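You operate a simulated robot arm through the tools that you are given. There is no shell and no other tool. Be economical: measure what you need, move in short steps, check, and stop when the job is done.

Carry out the task below with a simulated two-armed robot. There is one attempt and no reset: what you move stays moved.

JOB
Push both discs up out of the orange mould and put them in the green tray.
Fine: use the orange lever; lower it again, then free the yellow knob. Where these are worked on the way, their far stop is far enough and under half their travel is too little: orange lever.

The check looks at the end state, three seconds after you hand in, the way a careful person would. Anything else that was tipped, shoved, dropped, spilled or broken makes it a failure.

ROBOT AND FRAMES
Two 7-joint arms with fingered hands on one trunk, on a carriage that runs on a rail from [-0.008, 0.782] to [0.011, -1.098] (x, y) and turns from -2.409 to 3.386 rad about z. Base frame: it is fixed where the carriage stands at the start and does not move with it; the origin is on the floor, on the carriage's upright axis, x ahead of it, y to its left, z up; the surface under the hand at the start is at about z = 0.8. Lengths are in m, angles in rad, forces in N, time in s.
The left shoulder is at the start at [0.07, 0.188, 1.148], the right one opposite. With the tool pointing down near the work surface each hand reaches from about 0.1 to 0.82 m from the robot's upright axis, wherever it stands, measured 20 degrees to its own side. Places, roughly: blue lever [0.5, -0.2, 1]; cream disc (5x5x2 cm) [0.5, -1, 0.3]; orange lever [0.5, 0.3, 1]; yellow knob [0.4, -0.1, 0.9]. Payload 4 kg a hand.
The TCP of each hand is the grasp point between the finger pads, 0.026 m short of the fingertips. In the tool frame z runs along the fingers and y along their closing line. Largest opening 0.132 m; the body of the gripper starts 0.073 m behind the TCP. The gripper is a hand of 4 fingers: y runs from the thumb to the fingers, the wrist lies at [0, 0, -0.224] in the tool frame, and closing takes about 1.5 s.
Orientation is told as [roll, pitch, yaw] about the base's x, y, z axes, in that order, counted from this pose: with the fingers straight down and closing along the base's y, the tool's x points along the base's -x, its y along +y and its z along -z.

CONTROLS
- The arms move only by the tool servo_tool. It takes "left_series", "right_series" or both (then of equal length, played together; a hand with none holds still); each is a list of rows, each a list of 2 entries, a list of its own where there are three numbers: the shift along the tool's x, y, z in m, then the turn, a rotation vector about the tool's x, y, z in rad. In form: [[[dx, dy, dz], [rx, ry, rz]], ...]. A call has 1 to 8 rows; each row shifts and turns the commanded pose from where the row before left it, along the tool's axes as they then stand. "left_jaw" and "right_jaw" are, for a hand that has rows, the gripper command, from -1 (fully open) to 1 (shut), values between in proportion, set as the call begins (left out, the last holds). A row lasts 0.2 s, in which the tool goes at most 0.05 m and 0.15 rad; a call with a longer step from one row to the next is refused whole, and so is a gripper value outside its range. Where a pose cannot be reached the arm comes as near as it can. A force on the tool above 80 N (or 10 N above the force at the start of the call, whichever is more), or a blocked arm, ends the call early, and 0.2 s more pass. The fingers move at their own pace (about 0.072 m/s each) and stop on an object; they squeeze with about 32 N. The grip force told is the motor's: it shows also when the fingers shut on nothing. Time passes only in rows, and 0.2 s behind the last, so rows that do not move let the fingers close. It gives the time, the measured TCP pose, the force on the tool (base axes), the opening and the grip force at its end, in the units of the frame above (readings bear some noise), with the torque about the TCP (base axes, N m) and any sound that the robot's microphone picked up.
- Cameras (640 x 400 px; columns grow to the right, rows downward): "scene" is now at [0.1358, 0.0318, 1.3819]; the picture's right is [0.36, -0.93, 0.00], its down [-0.49, -0.19, -0.85] and it looks along [0.80, 0.31, -0.52] (base axes); focal length 214 px, centre (320, 200). "left" rides on the left gripper at [-0.073, 0.006, -0.094] in its tool frame; the picture's right is [-0.08, -1.00, 0.00], its down [0.79, -0.06, -0.62] and it looks along [0.61, -0.05, 0.79] (tool axes); focal length 230 px, centre (320, 200). "right" rides on the right gripper at [0.073, 0.006, -0.094] in its tool frame; the picture's right is [-0.08, 1.00, 0.00], its down [-0.79, -0.06, -0.62] and it looks along [-0.61, -0.05, 0.79] (tool axes); focal length 230 px, centre (320, 200).
- camera(camera): a new picture of that camera. No time passes.
- raise_lower(by): slides the trunk up (or, below 0, down) by that many m; the arms and the scene camera ride with it, the base frame stays. It gives what a move gives, with no picture.
- roll_base(legs): drives the robot by 1 to 6 legs, each [ahead, left, turn to the left] in m, m and rad, along the robot's own axes; the way and the turn of a leg run together, so that a leg with both is an arc; at most 1.5 m and 3.142 rad a leg. The arms and the cameras ride along, it lands a little off, and it stops where it bumps. It keeps to its track: a leg is cut to what the track allows. It gives what a move gives.
- finger_targets(finger1, finger2, finger3, thumb_bend, hand): sets how far each is bent, from 0 (flat) to 1 (curled in); at 0.3 the hand is open as for a grip, at 0.7 the pads meet at the TCP. One left out holds its place. A second passes; each finger stops where it meets its share of the squeeze, and holds until it gets a number again. A gripper value or a shape takes the hand back. It gives what a move gives, with no picture; readings hold the bend of each and the force on the fingers (four entries, about 0 where the hand has none), thumb and palm.
- preshape(shape, hand): the hand has 4 fingers and takes this shape, open, in about a second: jaw (thumb against the fingers, like two jaws); tri (thumb and two fingers); tip (a fingertip pinch); poke (one finger out to press); point (the index stretched); flat (the hand flat); cup (the hand cupped); fist (a fist). The gripper value then closes the fingers along that shape, each until it touches; the sizes above hold for jaw. It gives what a move gives, with no picture.
- pan_tilt(pan, tilt): turns the head with the scene camera to pan (to the left, within 1.501 rad either way) and tilt (down, from -0.506 to 1.204), counted from straight ahead of the robot. It gives what a move gives.
- probe_pixels(camera, pixels): for up to 12 pixels [column, row] of the newest picture of that camera ("zoom" is the newest enlarged one), the place [x, y, z] in the base frame of the surface seen there, good to about 0.003 m. No time passes.
- inspect(camera, box): a new picture of the part [left, top, right, bottom] of that camera's present view, enlarged. No time passes.
- sign_off(): hands the job in; it is judged then, once.

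Work in short steps. Measure before you move; look again where a grasp or a placing could have gone wrong, and mend it. You have 80 turns and 70 pictures in all, those below and enlarged ones among them. Open the grippers and draw the arms clear of the work before you hand the job in, unless the task says otherwise; then end with one line.

The tools are called after "Request:" as a command line: name --argument value ..., lists and objects as JSON in quotes. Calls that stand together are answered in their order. servo_tool: Moves the arms, as the interface text tells. Its arguments: {"type":"object","properties":{"left_series":{"type":"array","items":{"type":"array"}},"left_jaw":{"type":"number"},"right_series":{"type":"array","items":{"type":"array"}},"right_jaw":{"type":"number"}},"required":[]} The other tools are called the same way: raise_lower (by) slides the trunk up or down; preshape (shape, hand) gives the hand a shape; finger_targets (finger1, finger2, finger3, thumb_bend, hand) moves the fingers one by one; roll_base (legs) drives the base; pan_tilt (pan, tilt) turns the head that bears the scene camera; camera (camera) takes a picture; probe_pixels (camera, pixels) gives the place of the surface under pixels of a picture; inspect (camera, box) takes an enlarged picture of a part of a camera's view; sign_off () hands the job in.

At the start:

```text
t: 0.0
left_tcp_pos: [0.4679, 0.3055, 1.2348]
left_tool_rot: [0.001, 0.001, 0.001]
left_wrist_force: [-0.1, 0.5, 0.8]
left_ft_torque: [0.03, 0.0, 0.01]
left_opening: 0.132
left_gripper_force: 0.1
left_shape: jaw
left_bend: [0.3, 0.3, 0.3, 0.3]
left_finger forces: [0.1, 0.0, 0.0, 0.0, 0.0, 0.1]
right_tcp_pos: [0.5993, -0.1162, 1.1099]
right_tool_rot: [0.002, -0.002, 0.0]
right_wrist_force: [-0.2, 0.6, 0.2]
right_ft_torque: [0.03, 0.01, 0.02]
right_opening: 0.132
right_gripper_force: 0.2
right_shape: jaw
right_bend: [0.3, 0.3, 0.3, 0.3]
right_finger forces: [0.0, 0.0, 0.0, 0.0, 0.0, 0.1]
trunk travel left (down, up): [-0.625, 0.315]
robot x, y, heading: [-0.001, -0.0012, -0.003]
head pan, tilt: [0.367, 0.55]
```

scene: 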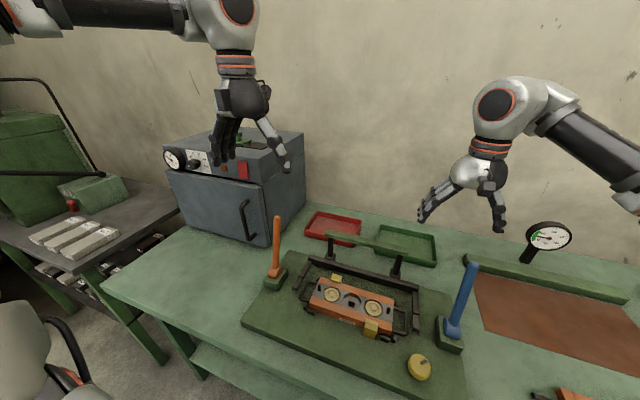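
right: 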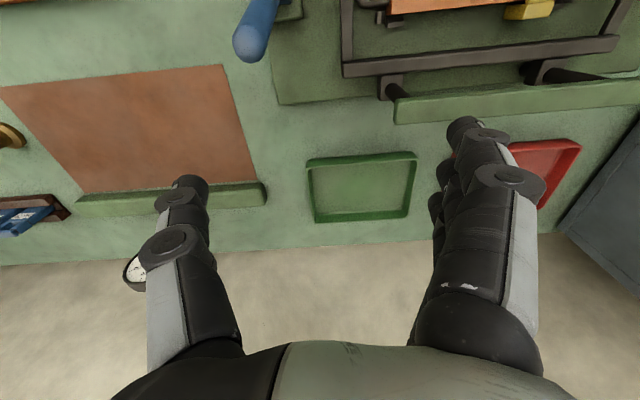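
left: 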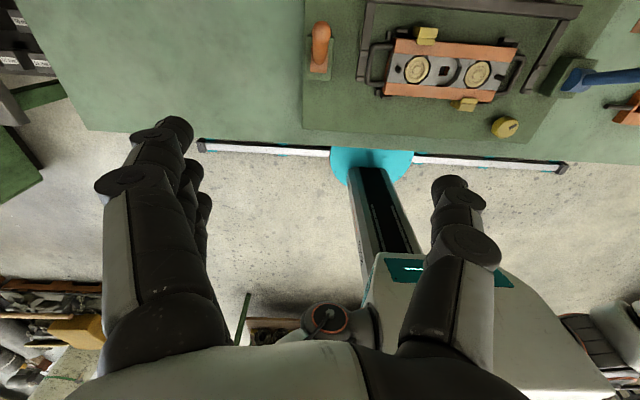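

The scene shows the orange mould near (350,300), orange lever (276,245), blue lever (462,300), yellow knob (420,367), green tray (405,243). I enlarge the work area to understand it.

Request:
inspect --camera "scene" --box '[230, 200, 480, 390]'

Request:
inspect --camera "left" --box '[290, 0, 640, 150]'

```text
2.11 times, centred on (355, 295) of scene
```

zoom: 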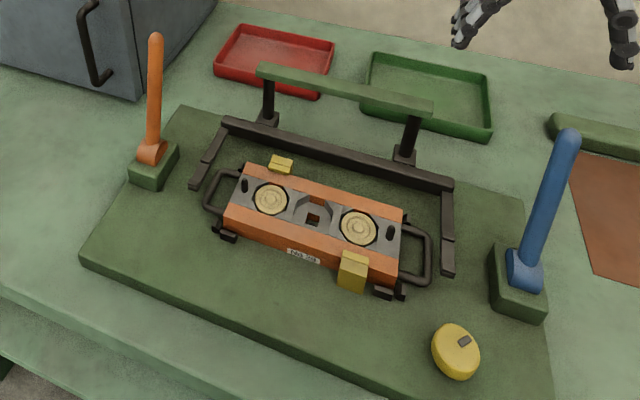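

```text
1.83 times, centred on (465, 75) of left
```

zoom: 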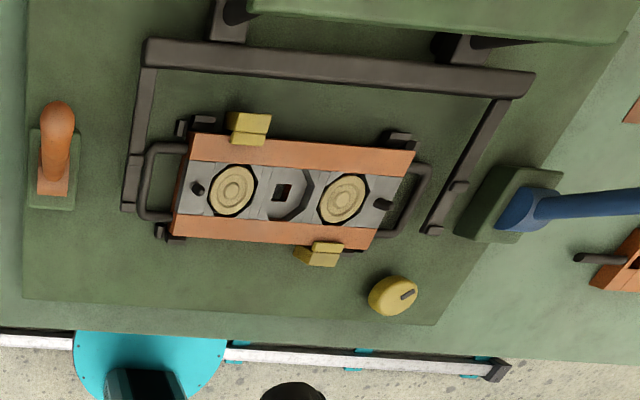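

I measure lever, knob, discs and tray with the current scene picture.

Request:
camera --camera "scene"

Request:
probe_pixels --camera "scene" --pixels '[[277, 219], [276, 245], [275, 270], [331, 294], [373, 308], [420, 366], [413, 362], [472, 268], [455, 328], [405, 247], [361, 250], [352, 298]]'

Request:
probe_pixels --camera "scene" --pixels '[[375, 226], [434, 240], [376, 243], [433, 264], [336, 280], [370, 328], [395, 270], [330, 240], [313, 307], [387, 325], [253, 310], [440, 390]]'

```text
64 pictures are left
```

scene: 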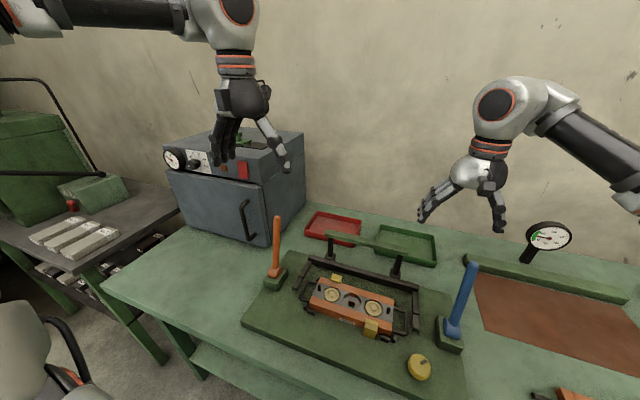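

```text
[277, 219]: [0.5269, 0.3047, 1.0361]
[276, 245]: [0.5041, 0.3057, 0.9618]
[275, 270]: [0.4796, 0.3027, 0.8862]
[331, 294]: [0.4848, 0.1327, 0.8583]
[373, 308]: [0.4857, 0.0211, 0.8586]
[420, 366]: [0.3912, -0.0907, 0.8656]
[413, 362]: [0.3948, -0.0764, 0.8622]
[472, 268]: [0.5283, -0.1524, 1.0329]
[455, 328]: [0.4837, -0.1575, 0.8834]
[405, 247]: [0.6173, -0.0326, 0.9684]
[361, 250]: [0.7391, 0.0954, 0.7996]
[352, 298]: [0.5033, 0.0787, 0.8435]
```

```text
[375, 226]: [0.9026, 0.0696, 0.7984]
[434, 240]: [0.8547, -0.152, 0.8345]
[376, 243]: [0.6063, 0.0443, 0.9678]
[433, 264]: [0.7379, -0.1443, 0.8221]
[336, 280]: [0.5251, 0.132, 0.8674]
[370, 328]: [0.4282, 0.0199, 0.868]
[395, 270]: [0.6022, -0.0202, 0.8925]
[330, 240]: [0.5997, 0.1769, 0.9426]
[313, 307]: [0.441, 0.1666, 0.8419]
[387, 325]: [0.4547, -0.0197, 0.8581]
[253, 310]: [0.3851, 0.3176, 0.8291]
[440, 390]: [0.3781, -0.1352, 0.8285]
```

Looking closely at the orange lever base for its hinge, and the yellow knob.

Request:
inspect --camera "scene" --box '[240, 205, 320, 300]'

Request:
inspect --camera "scene" --box '[350, 305, 450, 395]'

```text
4.21 times, centred on (280, 252) of scene
```

zoom: 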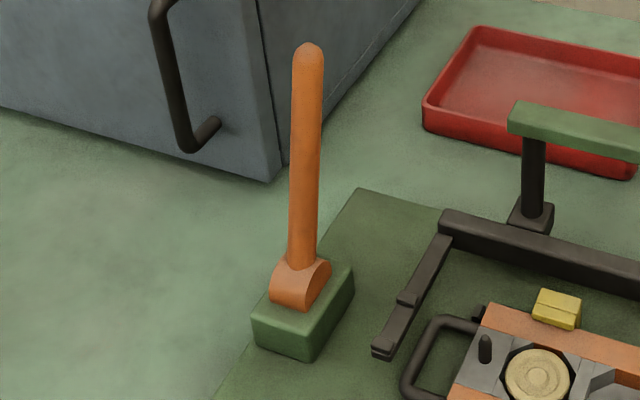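

```text
4.44 times, centred on (400, 350) of scene
```

zoom: 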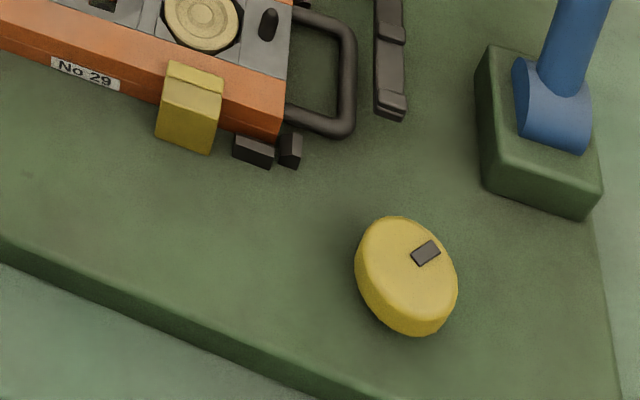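

The lever hinges about y and leans about 0.3 rad away. I check the cabinet clearance beside it: probing cabinet edge (272,190), door handle (247,225), and the arm view.

Request:
probe_pixels --camera "scene" --pixels '[[270, 240], [270, 200], [247, 230], [241, 210], [300, 195], [300, 140], [268, 190], [276, 255]]'

Request:
servo_tool --left_series '[[[-0.0387, 0, 0.014], [0, 0, 0]], [[-0.0387, 0, 0.014], [0, 0, 0]], [[-0.0387, 0, 0.014], [0, 0, 0]], [[0, 0, 0], [0, 0.15, 0]], [[0, 0, 0], [0, 0.15, 0]], [[0, 0, 0], [0, 0, 0]]]'

```text
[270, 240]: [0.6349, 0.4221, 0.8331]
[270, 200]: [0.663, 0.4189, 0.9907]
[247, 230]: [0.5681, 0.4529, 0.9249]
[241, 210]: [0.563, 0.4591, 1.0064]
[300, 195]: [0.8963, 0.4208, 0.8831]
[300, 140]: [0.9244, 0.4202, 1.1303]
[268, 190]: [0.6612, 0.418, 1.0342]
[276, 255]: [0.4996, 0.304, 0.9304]
```

```text
t: 1.4
left_tcp_pos: [0.5732, 0.3098, 1.1863]
left_tool_rot: [-0.001, 0.293, 0.002]
left_wrist_force: [-0.2, -0.2, 0.3]
left_ft_torque: [-0.01, 0.01, -0.03]
left_opening: 0.1317
left_gripper_force: 0.1
left_shape: jaw
left_bend: [0.3, 0.3, 0.3, 0.3]
left_finger forces: [0.1, 0.0, 0.0, 0.0, 0.1, 0.0]
left hand out of reach, approached as far as the arm can: row 5
right_tcp_pos: [0.5979, -0.1175, 1.1103]
right_tool_rot: [0.001, -0.003, -0.002]
right_wrist_force: [-0.5, 0.0, 0.4]
right_ft_torque: [-0.02, 0.0, 0.01]
right_opening: 0.1318
right_gripper_force: 0.1
right_shape: jaw
right_bend: [0.3, 0.3, 0.3, 0.3]
right_finger forces: [0.0, 0.1, 0.0, 0.1, 0.1, 0.0]
trunk travel left (down, up): [-0.625, 0.315]
robot x, y, heading: [0.0013, -0.0028, -0.002]
head pan, tilt: [0.367, 0.55]
```

Arm is nearly on the lever's axis. I descend along the lever 0.15 m and check with the cameras.

Request:
servo_tool --left_series '[[[0, 0, 0.038], [0, 0, 0]], [[0, 0, 0.038], [0, 0, 0]], [[0, 0, 0.037], [0, 0, 0]], [[0, 0, 0], [0, 0, 0]]]' --left_jaw -0.5

Request:
camera --camera "left"

Request:
inspect --camera "scene" --box '[200, 130, 360, 290]'

```text
t: 2.4
left_tcp_pos: [0.5402, 0.3079, 1.0792]
left_tool_rot: [-0.001, 0.3, 0.001]
left_wrist_force: [0.0, -0.2, 0.3]
left_ft_torque: [-0.02, 0.01, 0.0]
left_opening: 0.0992
left_gripper_force: 0.1
left_shape: jaw
left_bend: [0.63, 0.63, 0.63, 0.6]
left_finger forces: [0.0, 0.1, 0.0, 0.0, 0.0, 0.0]
right_tcp_pos: [0.6, -0.116, 1.11]
right_tool_rot: [0.0, -0.001, -0.001]
right_wrist_force: [0.7, 0.1, -0.9]
right_ft_torque: [0.02, 0.01, -0.01]
right_opening: 0.1319
right_gripper_force: 0.1
right_shape: jaw
right_bend: [0.3, 0.3, 0.3, 0.3]
right_finger forces: [0.1, 0.0, 0.0, 0.1, 0.0, 0.0]
trunk travel left (down, up): [-0.625, 0.315]
robot x, y, heading: [-0.0011, 0.0021, 0.003]
head pan, tilt: [0.367, 0.55]
```

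```text
61 pictures are left
```

left: 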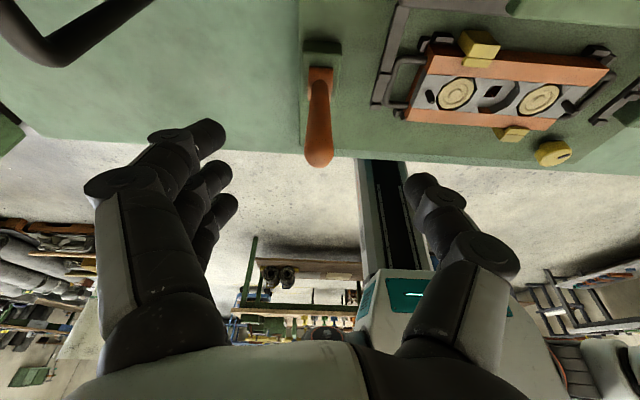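

```text
2.50 times, centred on (280, 210) of scene
```

zoom: 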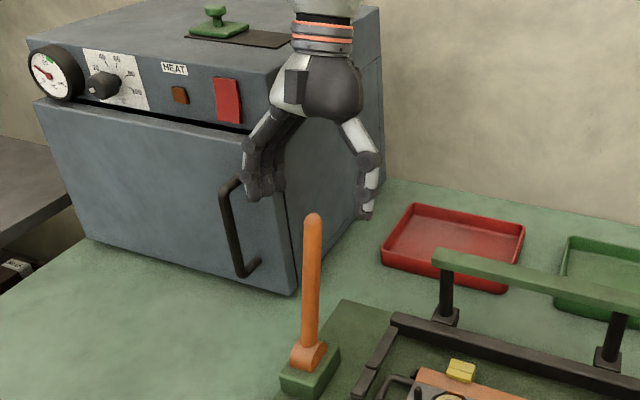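

The lever tip at (318,160) in the left view lies on the tool axis, between thumb and fingers. I descend 0.075 m and close.

Request:
servo_tool --left_series '[[[0, 0, 0.038], [0, 0, 0]], [[0, 0, 0.035], [0, 0, 0]], [[0, 0, 0], [0, 0, 0]]]'

Request:
servo_tool --left_series '[[[0, 0, 0], [0, 0, 0]], [[0, 0, 0], [0, 0, 0]], [[0, 0, 0], [0, 0, 0]], [[0, 0, 0], [0, 0, 0]], [[0, 0, 0], [0, 0, 0]], [[0, 0, 0], [0, 0, 0]], [[0, 0, 0], [0, 0, 0]]]' --left_jaw 0.7

Request:
camera --camera "scene"

```text
t: 3.2
left_tcp_pos: [0.5193, 0.3083, 1.0074]
left_tool_rot: [0.0, 0.299, -0.001]
left_wrist_force: [0.5, 0.5, 0.2]
left_ft_torque: [0.01, 0.01, 0.0]
left_opening: 0.0995
left_gripper_force: 0.0
left_shape: jaw
left_bend: [0.63, 0.63, 0.63, 0.6]
left_finger forces: [0.0, 0.0, 0.0, 0.0, 0.0, 0.0]
right_tcp_pos: [0.599, -0.1166, 1.1104]
right_tool_rot: [0.001, -0.001, 0.0]
right_wrist_force: [-0.2, 0.3, 0.5]
right_ft_torque: [0.02, 0.0, 0.01]
right_opening: 0.132
right_gripper_force: 0.1
right_shape: jaw
right_bend: [0.3, 0.3, 0.3, 0.3]
right_finger forces: [0.0, 0.1, 0.0, 0.0, 0.1, 0.1]
trunk travel left (down, up): [-0.625, 0.315]
robot x, y, heading: [0.0019, 0.0037, -0.002]
head pan, tilt: [0.367, 0.55]
```

```text
t: 4.8
left_tcp_pos: [0.5193, 0.3104, 1.0084]
left_tool_rot: [0.001, 0.3, 0.002]
left_wrist_force: [-0.6, 0.2, 0.0]
left_ft_torque: [-0.01, 0.02, -0.01]
left_opening: 0.0204
left_gripper_force: 0.0
left_shape: jaw
left_bend: [0.73, 0.73, 0.73, 0.7]
left_finger forces: [0.0, 0.1, 0.0, 0.0, 0.0, 0.0]
right_tcp_pos: [0.6001, -0.1171, 1.1104]
right_tool_rot: [0.001, -0.001, -0.001]
right_wrist_force: [-0.2, 0.1, -0.5]
right_ft_torque: [0.03, 0.0, -0.02]
right_opening: 0.132
right_gripper_force: 0.1
right_shape: jaw
right_bend: [0.3, 0.3, 0.3, 0.3]
right_finger forces: [0.1, 0.1, 0.1, 0.0, 0.0, 0.0]
trunk travel left (down, up): [-0.625, 0.315]
robot x, y, heading: [-0.0035, -0.002, -0.004]
head pan, tilt: [0.367, 0.55]
```

```text
59 pictures are left
```

scene: 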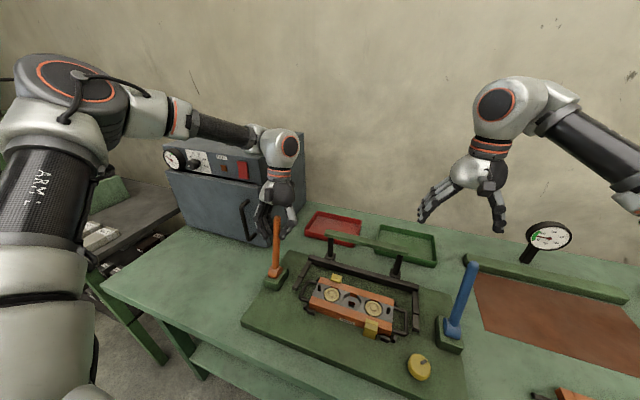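

The fingers stopped at 0.020 with no force, so it isn't clear that the lever is between them; I zoom in.

Request:
inspect --camera "scene" --box '[240, 170, 320, 250]'

Request:
camera --camera "left"

```text
5.00 times, centred on (280, 210) of scene
```

zoom: 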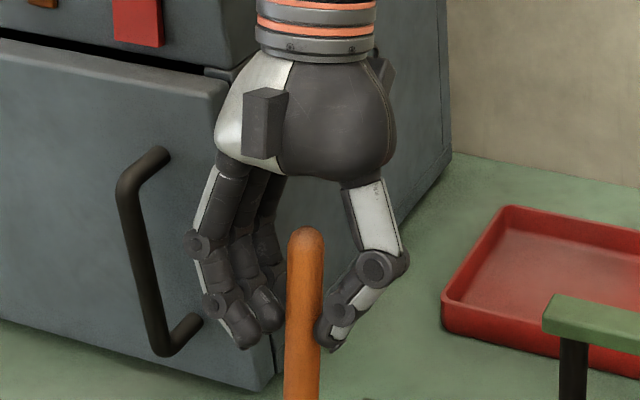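

```text
57 pictures are left
```

left: 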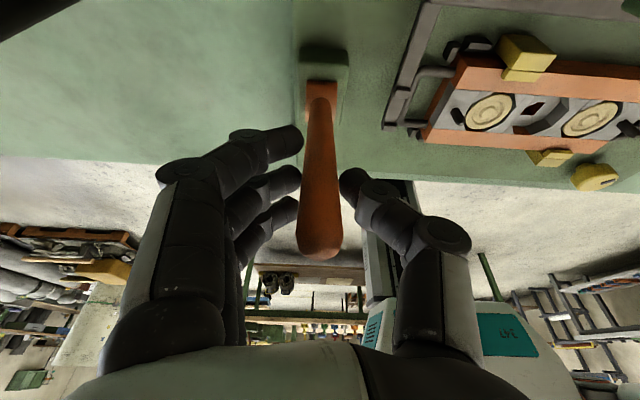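

The lever is between the thumb and fingers. I close fully and begin pulling it toward the robot in an arc.

Request:
servo_tool --left_series '[[[0, 0, 0], [0, 0, 0]], [[0, 0, 0], [0, 0, 0]], [[0, 0, 0], [0, 0, 0]]]' --left_jaw 1

Request:
servo_tool --left_series '[[[0.0144, 0, 0.0007], [0, -0.1, 0]], [[0.0144, 0, 0.0007], [0, -0.1, 0]], [[0.0144, 0, 0.0007], [0, -0.1, 0]], [[0, 0, 0], [0, 0, 0]]]'

Request:
inspect --camera "scene" --box '[230, 160, 450, 390]'

```text
t: 5.6
left_tcp_pos: [0.5188, 0.3071, 1.008]
left_tool_rot: [-0.001, 0.302, 0.0]
left_wrist_force: [-5.1, -14.1, -5.3]
left_ft_torque: [-0.13, 0.09, 0.02]
left_opening: 0.0014
left_gripper_force: 31.8
left_shape: jaw
left_bend: [0.69, 0.71, 0.69, 0.7]
left_finger forces: [0.6, 11.8, 0.0, 0.1, 25.8, 0.0]
right_tcp_pos: [0.5991, -0.1191, 1.1102]
right_tool_rot: [0.004, -0.002, -0.003]
right_wrist_force: [-0.1, -0.3, -0.6]
right_ft_torque: [-0.02, 0.01, -0.01]
right_opening: 0.1316
right_gripper_force: 0.1
right_shape: jaw
right_bend: [0.3, 0.3, 0.3, 0.3]
right_finger forces: [0.0, 0.1, 0.1, 0.0, 0.0, 0.0]
trunk travel left (down, up): [-0.625, 0.315]
robot x, y, heading: [-0.0027, -0.0023, 0.002]
head pan, tilt: [0.367, 0.55]
```

```text
t: 6.6
left_tcp_pos: [0.4787, 0.3084, 1.0153]
left_tool_rot: [0.003, 0.0, 0.0]
left_wrist_force: [0.6, -20.3, -18.3]
left_ft_torque: [-0.27, 0.12, -0.03]
left_opening: 0.0001
left_gripper_force: 32.0
left_shape: jaw
left_bend: [0.69, 0.71, 0.69, 0.7]
left_finger forces: [1.6, 8.5, 0.0, 0.0, 27.3, 0.0]
right_tcp_pos: [0.6023, -0.1179, 1.1083]
right_tool_rot: [0.003, 0.001, -0.003]
right_wrist_force: [-0.4, 0.5, -0.4]
right_ft_torque: [0.02, -0.03, -0.01]
right_opening: 0.1316
right_gripper_force: 0.1
right_shape: jaw
right_bend: [0.3, 0.3, 0.3, 0.3]
right_finger forces: [0.1, 0.1, 0.0, 0.0, 0.0, 0.0]
trunk travel left (down, up): [-0.625, 0.315]
robot x, y, heading: [0.0002, -0.0006, 0.001]
head pan, tilt: [0.367, 0.55]
```

```text
1.74 times, centred on (340, 275) of scene
```

zoom: 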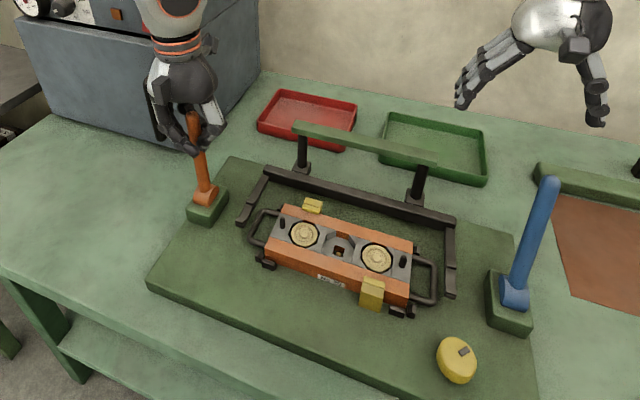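

The lever follows (now about upright). I continue the arc.

Request:
servo_tool --left_series '[[[0.0144, 0, 0.0007], [0, -0.1, 0]], [[0.0144, 0, 0.0007], [0, -0.1, 0]], [[0.0144, 0, 0.0007], [0, -0.1, 0]], [[0.0144, 0, 0.0007], [0, -0.1, 0]], [[0, 0, 0], [0, 0, 0]]]'

Request:
inspect --camera "scene" --box '[230, 160, 450, 390]'

```text
t: 7.8
left_tcp_pos: [0.4221, 0.3079, 1.0015]
left_tool_rot: [0.002, -0.399, 0.0]
left_wrist_force: [11.1, -20.2, -23.3]
left_ft_torque: [-0.16, 0.19, -0.13]
left_opening: 0.0
left_gripper_force: 32.1
left_shape: jaw
left_bend: [0.68, 0.71, 0.69, 0.7]
left_finger forces: [4.7, 8.1, 0.1, 0.0, 25.5, 0.1]
right_tcp_pos: [0.6033, -0.1183, 1.1066]
right_tool_rot: [0.004, 0.002, -0.002]
right_wrist_force: [-0.1, 0.5, 0.2]
right_ft_torque: [-0.01, 0.01, 0.02]
right_opening: 0.1319
right_gripper_force: 0.0
right_shape: jaw
right_bend: [0.3, 0.3, 0.3, 0.3]
right_finger forces: [0.0, 0.1, 0.1, 0.0, 0.0, 0.0]
trunk travel left (down, up): [-0.625, 0.315]
robot x, y, heading: [-0.0025, 0.0014, -0.004]
head pan, tilt: [0.367, 0.55]
```

```text
1.74 times, centred on (340, 275) of scene
```

zoom: 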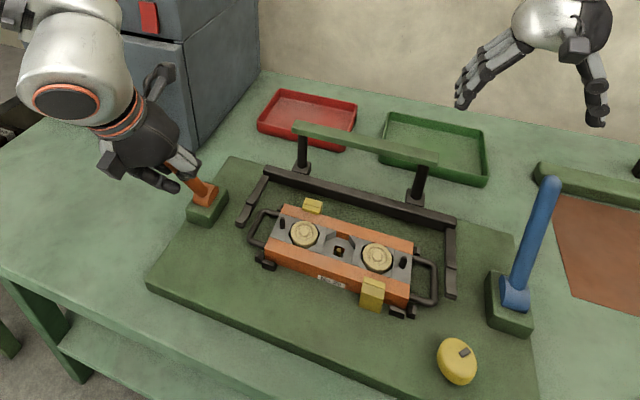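

The discs appear slightly raised. I keep pulling until the stop is felt.

Request:
servo_tool --left_series '[[[0.0144, 0, 0.0007], [0, -0.1, 0]], [[0.0144, 0, 0.0007], [0, -0.1, 0]], [[0.0144, 0, 0.0007], [0, -0.1, 0]], [[0, 0, 0], [0, 0, 0]]]'

Request:
inspect --camera "scene" --box '[230, 160, 450, 390]'

```text
t: 8.8
left_tcp_pos: [0.4262, 0.3125, 0.9956]
left_tool_rot: [0.001, -0.706, -0.007]
left_wrist_force: [-19.1, -50.8, 24.7]
left_ft_torque: [-0.39, 1.23, -1.24]
left_opening: 0.0082
left_gripper_force: 31.9
left_shape: jaw
left_bend: [0.66, 0.74, 0.69, 0.74]
left_finger forces: [45.5, 13.0, 0.0, 0.1, 62.4, 0.1]
left hand out of reach, approached as far as the arm can: row 2, 3
right_tcp_pos: [0.596, -0.1247, 1.1119]
right_tool_rot: [0.009, -0.004, -0.002]
right_wrist_force: [1.2, 0.4, -0.1]
right_ft_torque: [-0.02, 0.02, -0.01]
right_opening: 0.1317
right_gripper_force: 0.2
right_shape: jaw
right_bend: [0.3, 0.3, 0.3, 0.3]
right_finger forces: [0.1, 0.0, 0.0, 0.1, 0.0, 0.0]
trunk travel left (down, up): [-0.625, 0.315]
robot x, y, heading: [0.0002, -0.006, 0.005]
head pan, tilt: [0.367, 0.55]
```

```text
1.74 times, centred on (340, 275) of scene
```

zoom: 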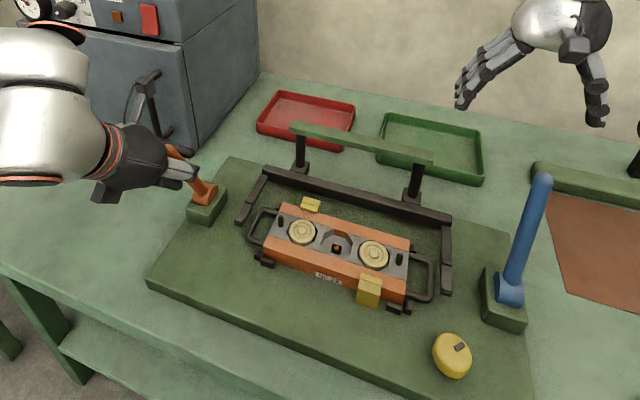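

The hand's tilt (wrist too near the shoulder) is limiting, not the lever. I turn the hand back upright around the lever while holding the place.

Request:
servo_tool --left_series '[[[0, 0, 0], [0, 0.1, 0]], [[0, 0, 0], [0, 0.1, 0]], [[0, 0, 0], [0, 0.1, 0]], [[0, 0, 0], [0, 0.1, 0]], [[0, 0, 0], [0, 0, 0]]]'

Request:
inspect --camera "scene" --box '[230, 160, 450, 390]'

```text
t: 10.0
left_tcp_pos: [0.4275, 0.3146, 0.9958]
left_tool_rot: [0.003, -0.307, 0.001]
left_wrist_force: [-12.6, -41.5, 27.5]
left_ft_torque: [-0.96, -0.09, -0.51]
left_opening: 0.0077
left_gripper_force: 32.0
left_shape: jaw
left_bend: [0.7, 0.73, 0.69, 0.72]
left_finger forces: [3.1, 5.8, 0.1, 0.0, 42.6, 0.0]
right_tcp_pos: [0.5952, -0.1237, 1.1118]
right_tool_rot: [0.008, -0.006, -0.002]
right_wrist_force: [0.5, -0.5, 0.8]
right_ft_torque: [0.04, -0.02, 0.0]
right_opening: 0.1318
right_gripper_force: 0.0
right_shape: jaw
right_bend: [0.3, 0.3, 0.3, 0.3]
right_finger forces: [0.1, 0.0, 0.0, 0.1, 0.1, 0.0]
trunk travel left (down, up): [-0.625, 0.315]
robot x, y, heading: [0.0005, 0.0029, -0.002]
head pan, tilt: [0.367, 0.55]
```

```text
1.74 times, centred on (340, 275) of scene
```

zoom: 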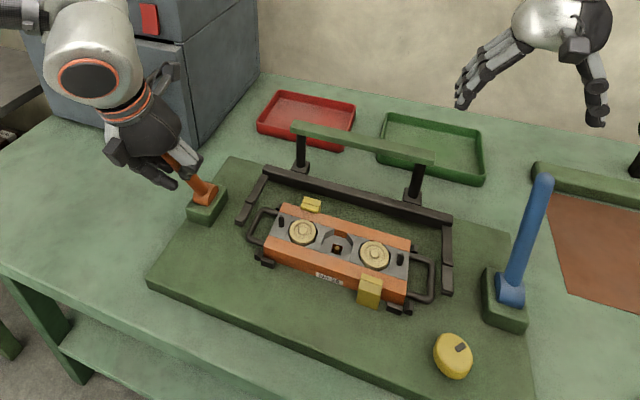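

Hand tilt is now −0.3 with the lever held at about −0.42 rad. I pull further along the arc without tilting.

Request:
servo_tool --left_series '[[[0.0144, 0, 0.004], [0, 0, 0]], [[0.0144, 0, 0.005], [0, 0, 0]], [[0.014, 0, 0.006], [0, 0, 0]], [[0, 0, 0], [0, 0, 0]]]'

Request:
inspect --camera "scene" --box '[230, 160, 450, 390]'

```text
t: 10.9
left_tcp_pos: [0.4032, 0.3177, 0.9762]
left_tool_rot: [-0.006, -0.339, -0.001]
left_wrist_force: [7.7, -27.3, 37.0]
left_ft_torque: [-0.86, -0.02, -0.25]
left_opening: 0.004
left_gripper_force: 32.1
left_shape: jaw
left_bend: [0.73, 0.74, 0.69, 0.71]
left_finger forces: [58.7, 4.7, 0.1, 0.0, 48.8, 0.1]
right_tcp_pos: [0.5976, -0.1215, 1.1105]
right_tool_rot: [0.005, -0.005, -0.004]
right_wrist_force: [0.1, 0.3, -0.4]
right_ft_torque: [-0.01, -0.02, -0.01]
right_opening: 0.132
right_gripper_force: 0.0
right_shape: jaw
right_bend: [0.3, 0.3, 0.3, 0.3]
right_finger forces: [0.0, 0.1, 0.0, 0.0, 0.0, 0.0]
trunk travel left (down, up): [-0.625, 0.315]
robot x, y, heading: [-0.0008, -0.001, -0.002]
head pan, tilt: [0.367, 0.55]
stopped in row 4 (left hand): the force on the tool passed its limit at 83 N (the readings are from after the stop); the commanded pose is now the measured one
```

```text
1.74 times, centred on (340, 275) of scene
```

zoom: 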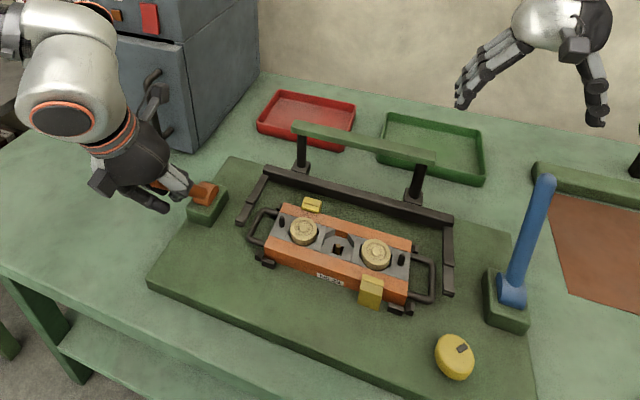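

The discs now stand visibly proud; 83 N suggests the lever stop. I look at the lever and discs closely.

Request:
inspect --camera "scene" --box '[260, 230, 340, 300]'

Request:
inspect --camera "scene" --box '[310, 260, 410, 340]'

Request:
inspect --camera "left" --box '[160, 0, 480, 300]'

```text
5.71 times, centred on (300, 265) of scene
```

zoom: 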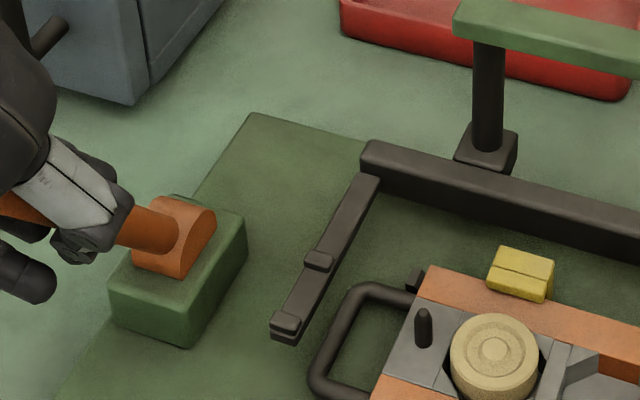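

```text
5.00 times, centred on (360, 300) of scene
```

zoom: 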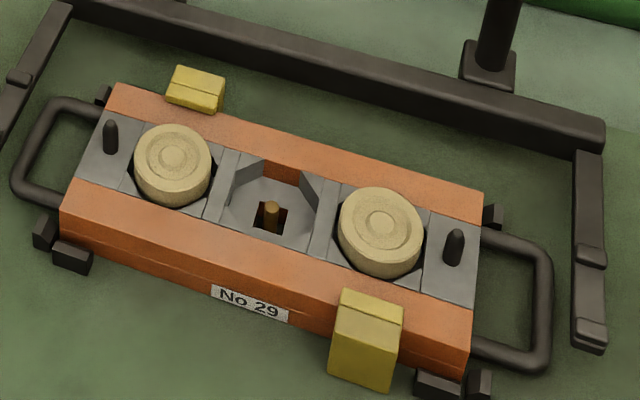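

```text
1.33 times, centred on (320, 150) of left
```

zoom: 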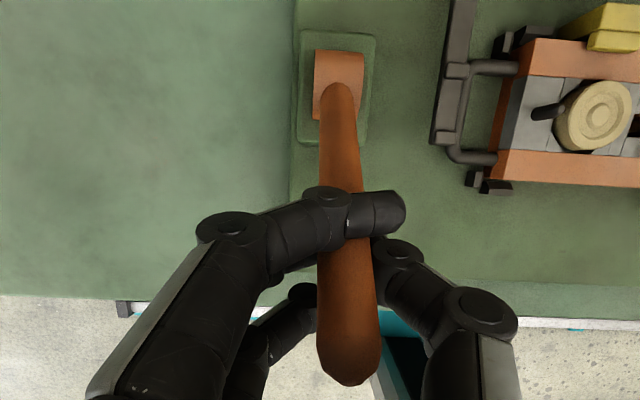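

The lever is still between thumb and index. I push a bit further to see whether it's truly at the stop.

Request:
servo_tool --left_series '[[[0.0092, 0, 0.004], [0, 0, 0]], [[0.0092, 0, 0.004], [0, 0, 0]], [[0.009, 0, 0.005], [0, 0, 0]], [[0, 0, 0], [0, 0, 0]]]'

Request:
inspect --camera "scene" --box '[230, 220, 410, 340]'

```text
t: 11.3
left_tcp_pos: [0.4031, 0.3166, 0.9743]
left_tool_rot: [-0.011, -0.362, -0.002]
left_wrist_force: [4.3, -25.8, 38.9]
left_ft_torque: [-0.85, 0.03, -0.25]
left_opening: 0.0036
left_gripper_force: 32.1
left_shape: jaw
left_bend: [0.74, 0.74, 0.69, 0.71]
left_finger forces: [61.0, 6.0, 0.0, 0.1, 51.5, 0.0]
right_tcp_pos: [0.5956, -0.1213, 1.1111]
right_tool_rot: [0.004, -0.006, -0.003]
right_wrist_force: [-0.4, 0.4, -0.3]
right_ft_torque: [-0.04, -0.02, 0.0]
right_opening: 0.1318
right_gripper_force: 0.0
right_shape: jaw
right_bend: [0.3, 0.3, 0.3, 0.3]
right_finger forces: [0.1, 0.0, 0.0, 0.0, 0.0, 0.0]
trunk travel left (down, up): [-0.625, 0.315]
robot x, y, heading: [0.0012, 0.0023, -0.003]
head pan, tilt: [0.367, 0.55]
stopped in row 2 (left hand): the force on the tool passed its limit at 89 N (the readings are from after the stop); the commanded pose is now the measured one
```

```text
3.33 times, centred on (320, 280) of scene
```

zoom: 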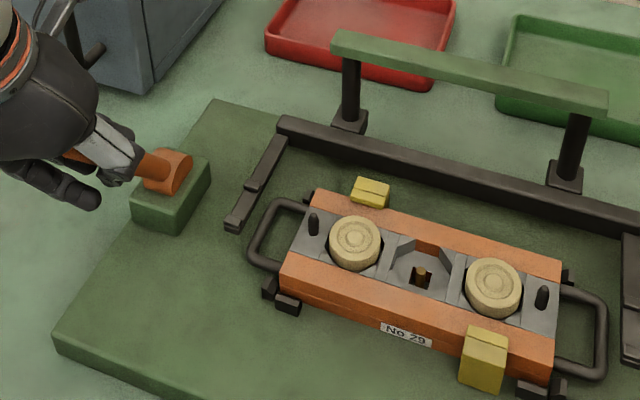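

The lever is at its far stop. I keep the left hand holding it, and measure the raised discs with the scene camera.

Request:
inspect --camera "scene" --box '[310, 260, 410, 340]'

Request:
probe_pixels --camera "zoom" --pixels '[[173, 156], [143, 147], [206, 167], [165, 195], [380, 223], [346, 212], [418, 238], [370, 265], [110, 155], [455, 245], [185, 85], [370, 310]]'

Request:
camera --camera "right"

```text
5.00 times, centred on (360, 300) of scene
```

zoom: 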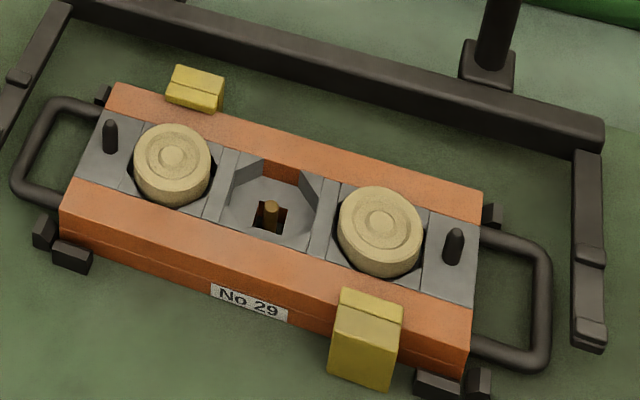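

```text
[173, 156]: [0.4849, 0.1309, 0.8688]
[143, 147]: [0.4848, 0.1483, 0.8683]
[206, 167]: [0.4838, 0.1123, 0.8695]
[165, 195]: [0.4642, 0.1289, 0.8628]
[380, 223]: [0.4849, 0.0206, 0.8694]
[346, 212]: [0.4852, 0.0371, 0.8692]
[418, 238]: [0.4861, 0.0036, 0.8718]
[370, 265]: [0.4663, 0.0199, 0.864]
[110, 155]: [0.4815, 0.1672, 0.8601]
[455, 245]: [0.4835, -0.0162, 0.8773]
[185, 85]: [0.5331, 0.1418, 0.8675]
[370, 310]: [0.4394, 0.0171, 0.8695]
```

```text
46 pictures are left
```

right: 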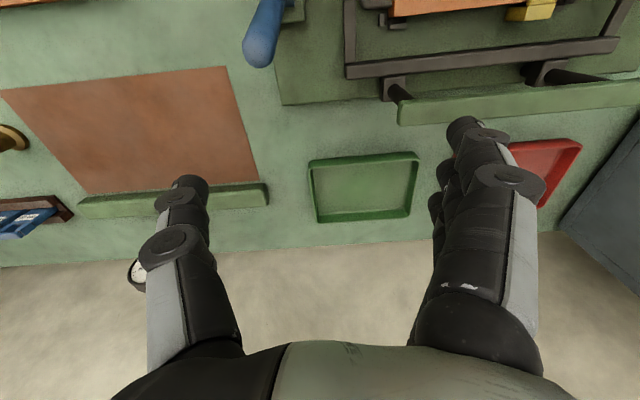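

Discs now stand at z≈0.869 (up 11 mm), centred (0.4845, 0.1305) and (0.4845, 0.0205); pins and yellow clamps are close by, so a diagonal fingertip pinch fits best. I shape the right hand to "tip" and look.

Request:
preshape --shape "tip" --hand "right"

Request:
camera --camera "right"

Request:
inspect --camera "scene" --box '[400, 110, 540, 250]'

Request:
inspect --camera "scene" --box '[230, 220, 410, 340]'

```text
t: 12.2
left_tcp_pos: [0.4036, 0.3158, 0.9751]
left_tool_rot: [-0.004, -0.358, -0.002]
left_wrist_force: [8.3, -22.2, 52.9]
left_ft_torque: [-1.04, -0.18, -0.2]
left_opening: 0.0039
left_gripper_force: 31.3
left_shape: jaw
left_bend: [0.74, 0.74, 0.69, 0.71]
left_finger forces: [67.9, 5.7, 0.0, 0.0, 48.6, 0.0]
right_tcp_pos: [0.598, -0.1237, 1.1104]
right_tool_rot: [0.007, -0.004, -0.002]
right_wrist_force: [-0.2, 0.2, -0.6]
right_ft_torque: [-0.03, 0.01, 0.02]
right_opening: 0.1321
right_gripper_force: 0.0
right_shape: tip
right_bend: [0.0, 0.3, 0.0, 0.3]
right_finger forces: [0.1, 0.0, 0.0, 0.0, 0.1, 0.0]
trunk travel left (down, up): [-0.625, 0.315]
robot x, y, heading: [0.0001, -0.0004, -0.002]
head pan, tilt: [0.367, 0.55]
```

```text
45 pictures are left
```

right: 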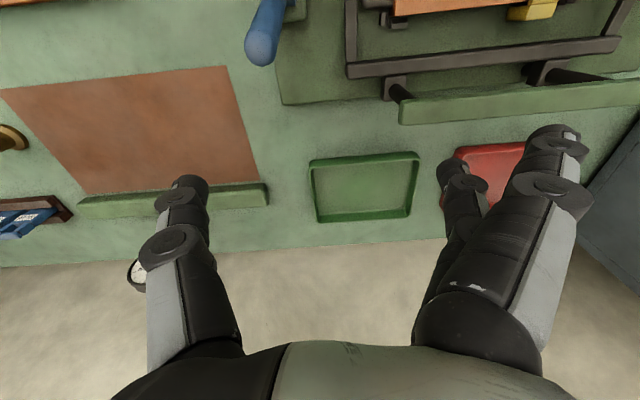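

```text
2.86 times, centred on (470, 180) of scene
```

zoom: 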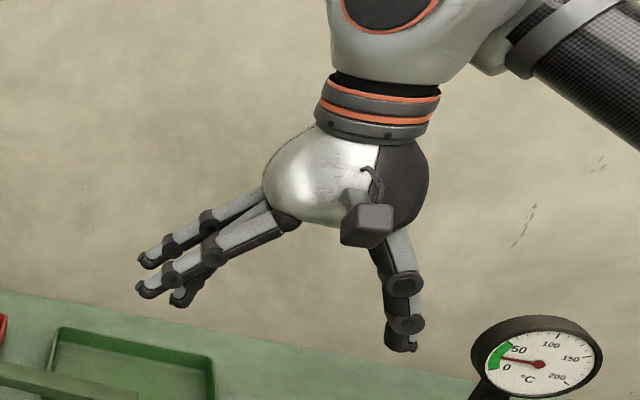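

```text
3.33 times, centred on (320, 280) of scene
```

zoom: 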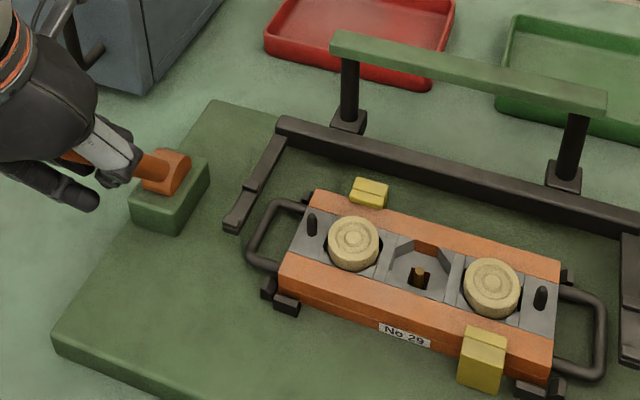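

Tip shape pinches with middle finger and thumb, the others stay splayed above. I move the right hand over the nearer disc (y first to stay clear of the blue lever), narrow it and turn it diagonal.

Request:
servo_tool --right_series '[[[0, 0.036, 0], [0, 0, 0]], [[0, 0.036, 0], [0, 0, 0]], [[0, 0.036, 0], [0, 0, -0.1]], [[0, 0.036, 0], [0, 0, -0.1]], [[0.04, 0, 0], [0, 0, -0.1]], [[0.04, 0, 0], [0, 0, -0.1]], [[0.035, 0, 0], [0, 0, -0.1]], [[0, 0, 0], [0, 0, -0.1]]]' --right_jaw -0.06

Request:
camera --camera "scene"

Request:
camera --camera "right"

```text
t: 14.0
left_tcp_pos: [0.4031, 0.3161, 0.9731]
left_tool_rot: [-0.003, -0.356, -0.003]
left_wrist_force: [10.9, -19.8, 53.4]
left_ft_torque: [-0.96, -0.2, -0.1]
left_opening: 0.0043
left_gripper_force: 32.1
left_shape: jaw
left_bend: [0.74, 0.74, 0.69, 0.71]
left_finger forces: [70.6, 5.7, 0.0, 0.0, 46.7, 0.0]
right_tcp_pos: [0.484, -0.012, 1.1104]
right_tool_rot: [0.004, -0.006, 0.6]
right_wrist_force: [-0.2, 0.1, 0.4]
right_ft_torque: [-0.02, 0.0, 0.0]
right_opening: 0.0708
right_gripper_force: 0.0
right_shape: tip
right_bend: [0.0, 0.72, 0.0, 0.7]
right_finger forces: [0.1, 0.0, 0.1, 0.1, 0.0, 0.0]
trunk travel left (down, up): [-0.625, 0.315]
robot x, y, heading: [-0.0012, -0.0039, -0.001]
head pan, tilt: [0.367, 0.55]
```

```text
42 pictures are left
```

scene: 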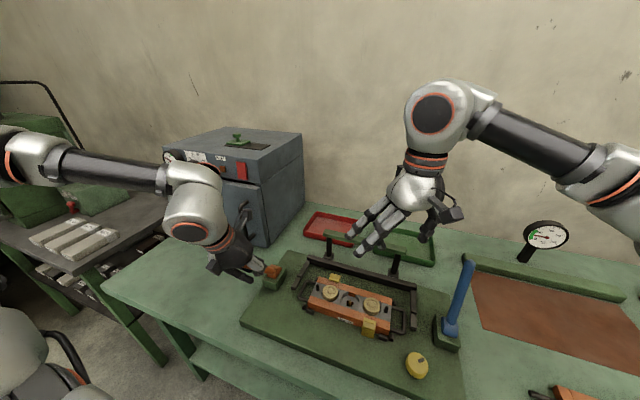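

```text
41 pictures are left
```

right: 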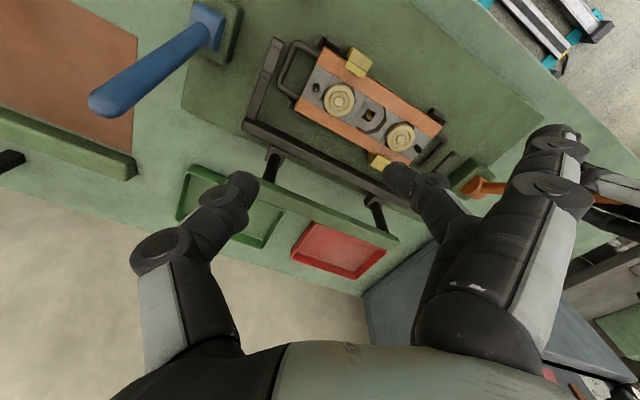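

TCP is at (0.484,−0.012); I shift 0.0325 m in +y and descend to z≈0.93, then look again.

Request:
servo_tool --right_series '[[[-0.0184, 0.0268, 0.03], [0, 0, 0]], [[0, 0, 0.05], [0, 0, 0]], [[0, 0, 0.05], [0, 0, 0]], [[0, 0, 0.05], [0, 0, 0]], [[0, 0, 0], [0, 0, 0]]]'

Request:
camera --camera "right"

Request:
inspect --camera "scene" --box '[290, 220, 430, 340]'

```text
t: 15.2
left_tcp_pos: [0.4038, 0.3159, 0.9728]
left_tool_rot: [-0.004, -0.357, -0.002]
left_wrist_force: [10.8, -17.9, 53.0]
left_ft_torque: [-0.91, -0.21, -0.1]
left_opening: 0.0039
left_gripper_force: 32.2
left_shape: jaw
left_bend: [0.74, 0.74, 0.69, 0.71]
left_finger forces: [71.3, 5.9, 0.0, 0.0, 47.0, 0.0]
right_tcp_pos: [0.4832, 0.0235, 0.9337]
right_tool_rot: [0.004, -0.008, 0.596]
right_wrist_force: [-0.4, 0.6, -0.6]
right_ft_torque: [0.02, 0.0, -0.01]
right_opening: 0.0709
right_gripper_force: 0.0
right_shape: tip
right_bend: [0.0, 0.72, 0.0, 0.7]
right_finger forces: [0.0, 0.2, 0.0, 0.1, 0.1, 0.1]
trunk travel left (down, up): [-0.625, 0.315]
robot x, y, heading: [-0.0008, 0.0012, -0.0]
head pan, tilt: [0.367, 0.55]
```

```text
40 pictures are left
```

right: 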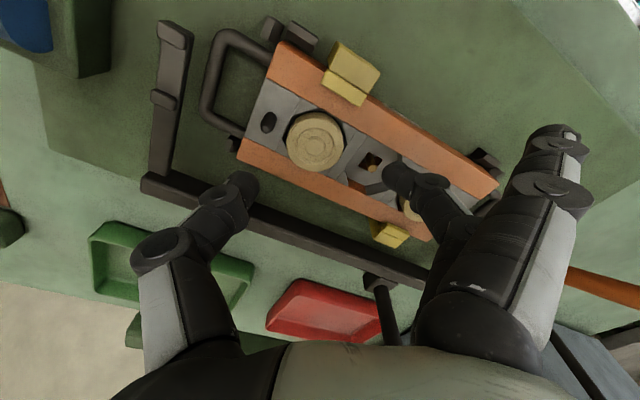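

```text
3.33 times, centred on (360, 280) of scene
```

zoom: 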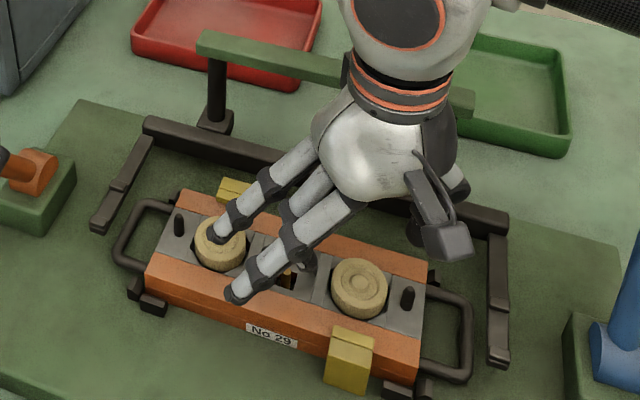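

Disc centre at (315,143) in the right view sits on the tool axis, as expected (320,144). I probe the splayed fingertips' height so they won't hit the far disc.

Request:
probe_pixels --camera "zoom" --pixels '[[238, 292], [217, 235], [305, 262], [345, 333], [368, 340], [330, 370]]'

Request:
probe_pixels --camera "right" --pixels '[[245, 180], [393, 172], [555, 135], [340, 95], [330, 85], [268, 122], [400, 230]]'

```text
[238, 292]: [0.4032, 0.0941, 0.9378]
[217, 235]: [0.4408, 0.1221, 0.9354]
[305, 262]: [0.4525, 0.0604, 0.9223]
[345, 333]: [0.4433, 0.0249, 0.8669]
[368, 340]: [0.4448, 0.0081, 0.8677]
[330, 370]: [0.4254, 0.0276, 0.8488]
```

```text
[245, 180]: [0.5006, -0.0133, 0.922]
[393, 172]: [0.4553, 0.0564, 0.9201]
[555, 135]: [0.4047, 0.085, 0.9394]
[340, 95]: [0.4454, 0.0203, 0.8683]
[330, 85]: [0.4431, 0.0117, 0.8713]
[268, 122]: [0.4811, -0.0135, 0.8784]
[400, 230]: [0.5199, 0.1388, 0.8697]
```

Splayed fingertips sit at about 0.93, pinch tips at about 0.908; lowering 0.048 keeps everything clear of the far disc. I lower, then pinch.

Request:
servo_tool --right_series '[[[0, 0, 0.025], [0, 0, 0]], [[0, 0, 0.024], [0, 0, 0]], [[0, 0, 0], [0, 0, 0]]]'

Request:
servo_tool --right_series '[[[0, 0, 0], [0, 0, 0]], [[0, 0, 0], [0, 0, 0]], [[0, 0, 0], [0, 0, 0]], [[0, 0, 0], [0, 0, 0]], [[0, 0, 0], [0, 0, 0]]]' --right_jaw 0.6

Request:
camera --camera "right"

Request:
inspect --camera "scene" --box '[290, 220, 430, 340]'

```text
t: 16.0
left_tcp_pos: [0.4026, 0.3162, 0.9738]
left_tool_rot: [-0.004, -0.358, -0.001]
left_wrist_force: [23.8, -20.2, 39.0]
left_ft_torque: [-0.77, -0.06, -0.01]
left_opening: 0.0037
left_gripper_force: 32.2
left_shape: jaw
left_bend: [0.74, 0.74, 0.69, 0.71]
left_finger forces: [73.7, 5.4, 0.0, 0.0, 45.6, 0.1]
right_tcp_pos: [0.485, 0.0247, 0.8855]
right_tool_rot: [0.006, -0.008, 0.596]
right_wrist_force: [-5.3, -3.3, 35.6]
right_ft_torque: [-0.5, 0.05, -0.13]
right_opening: 0.0685
right_gripper_force: 0.1
right_shape: tip
right_bend: [0.0, 0.74, 0.0, 0.7]
right_finger forces: [0.0, 14.6, 0.0, 0.0, 21.0, 0.1]
trunk travel left (down, up): [-0.625, 0.315]
robot x, y, heading: [0.0, -0.0019, 0.0]
head pan, tilt: [0.367, 0.55]
```

```text
t: 17.2
left_tcp_pos: [0.4029, 0.3158, 0.9739]
left_tool_rot: [-0.003, -0.356, -0.001]
left_wrist_force: [21.9, -16.7, 44.0]
left_ft_torque: [-0.82, -0.11, 0.03]
left_opening: 0.0039
left_gripper_force: 32.3
left_shape: jaw
left_bend: [0.74, 0.74, 0.69, 0.71]
left_finger forces: [74.6, 5.5, 0.1, 0.1, 44.6, 0.0]
right_tcp_pos: [0.4853, 0.0243, 0.8846]
right_tool_rot: [0.005, -0.009, 0.597]
right_wrist_force: [11.1, -6.9, 47.9]
right_ft_torque: [-1.57, -1.08, 0.24]
right_opening: 0.0418
right_gripper_force: 32.1
right_shape: tip
right_bend: [0.26, 0.76, 0.26, 0.71]
right_finger forces: [0.0, 25.6, 0.1, 0.1, 74.4, 0.1]
trunk travel left (down, up): [-0.625, 0.315]
robot x, y, heading: [-0.0026, -0.0031, -0.002]
head pan, tilt: [0.367, 0.55]
```

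```text
38 pictures are left
```

right: 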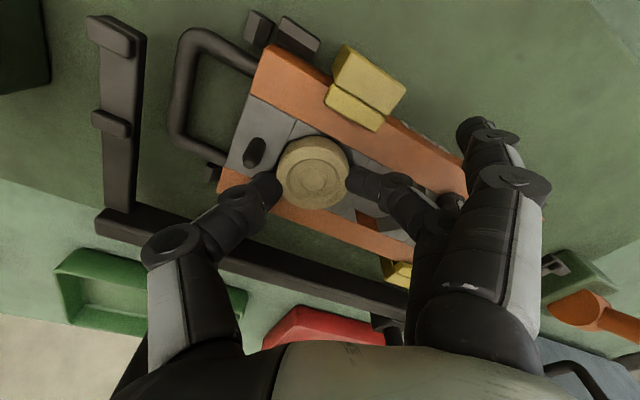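

```text
3.33 times, centred on (360, 280) of scene
```

zoom: 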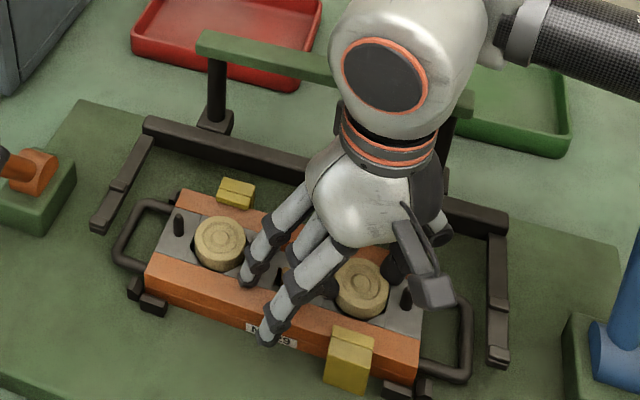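

The disc is pinched (opening 0.042, 32 N). I lift straight up a few cm and check.

Request:
servo_tool --right_series '[[[0, 0, -0.01], [0, 0, 0]], [[0, 0, -0.02], [0, 0, 0]], [[0, 0, -0.03], [0, 0, 0]], [[0, 0, 0], [0, 0, 0]]]'

Request:
camera --camera "right"

```text
t: 18.2
left_tcp_pos: [0.4026, 0.3163, 0.9728]
left_tool_rot: [-0.004, -0.355, -0.003]
left_wrist_force: [12.3, -18.9, 54.4]
left_ft_torque: [-0.96, -0.16, -0.1]
left_opening: 0.0042
left_gripper_force: 32.3
left_shape: jaw
left_bend: [0.74, 0.74, 0.69, 0.71]
left_finger forces: [72.4, 5.7, 0.0, 0.0, 46.7, 0.0]
right_tcp_pos: [0.4852, 0.0223, 0.9427]
right_tool_rot: [0.003, -0.006, 0.599]
right_wrist_force: [-0.9, 0.6, 0.1]
right_ft_torque: [-0.06, -0.01, -0.01]
right_opening: 0.0387
right_gripper_force: 32.3
right_shape: tip
right_bend: [0.26, 0.75, 0.26, 0.71]
right_finger forces: [0.0, 29.5, 0.1, 0.0, 29.7, 0.0]
trunk travel left (down, up): [-0.625, 0.315]
robot x, y, heading: [0.0015, -0.0005, -0.003]
head pan, tilt: [0.367, 0.55]
```

```text
36 pictures are left
```

right: 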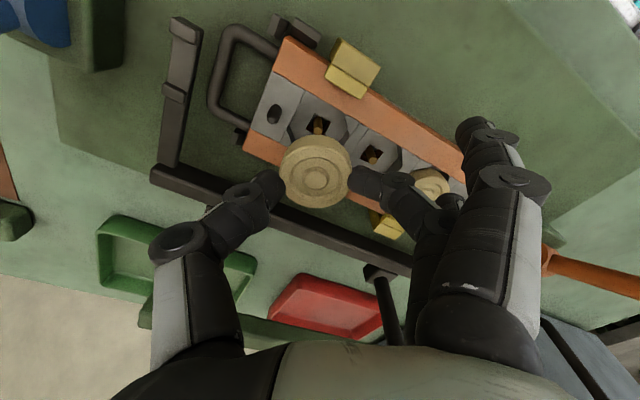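

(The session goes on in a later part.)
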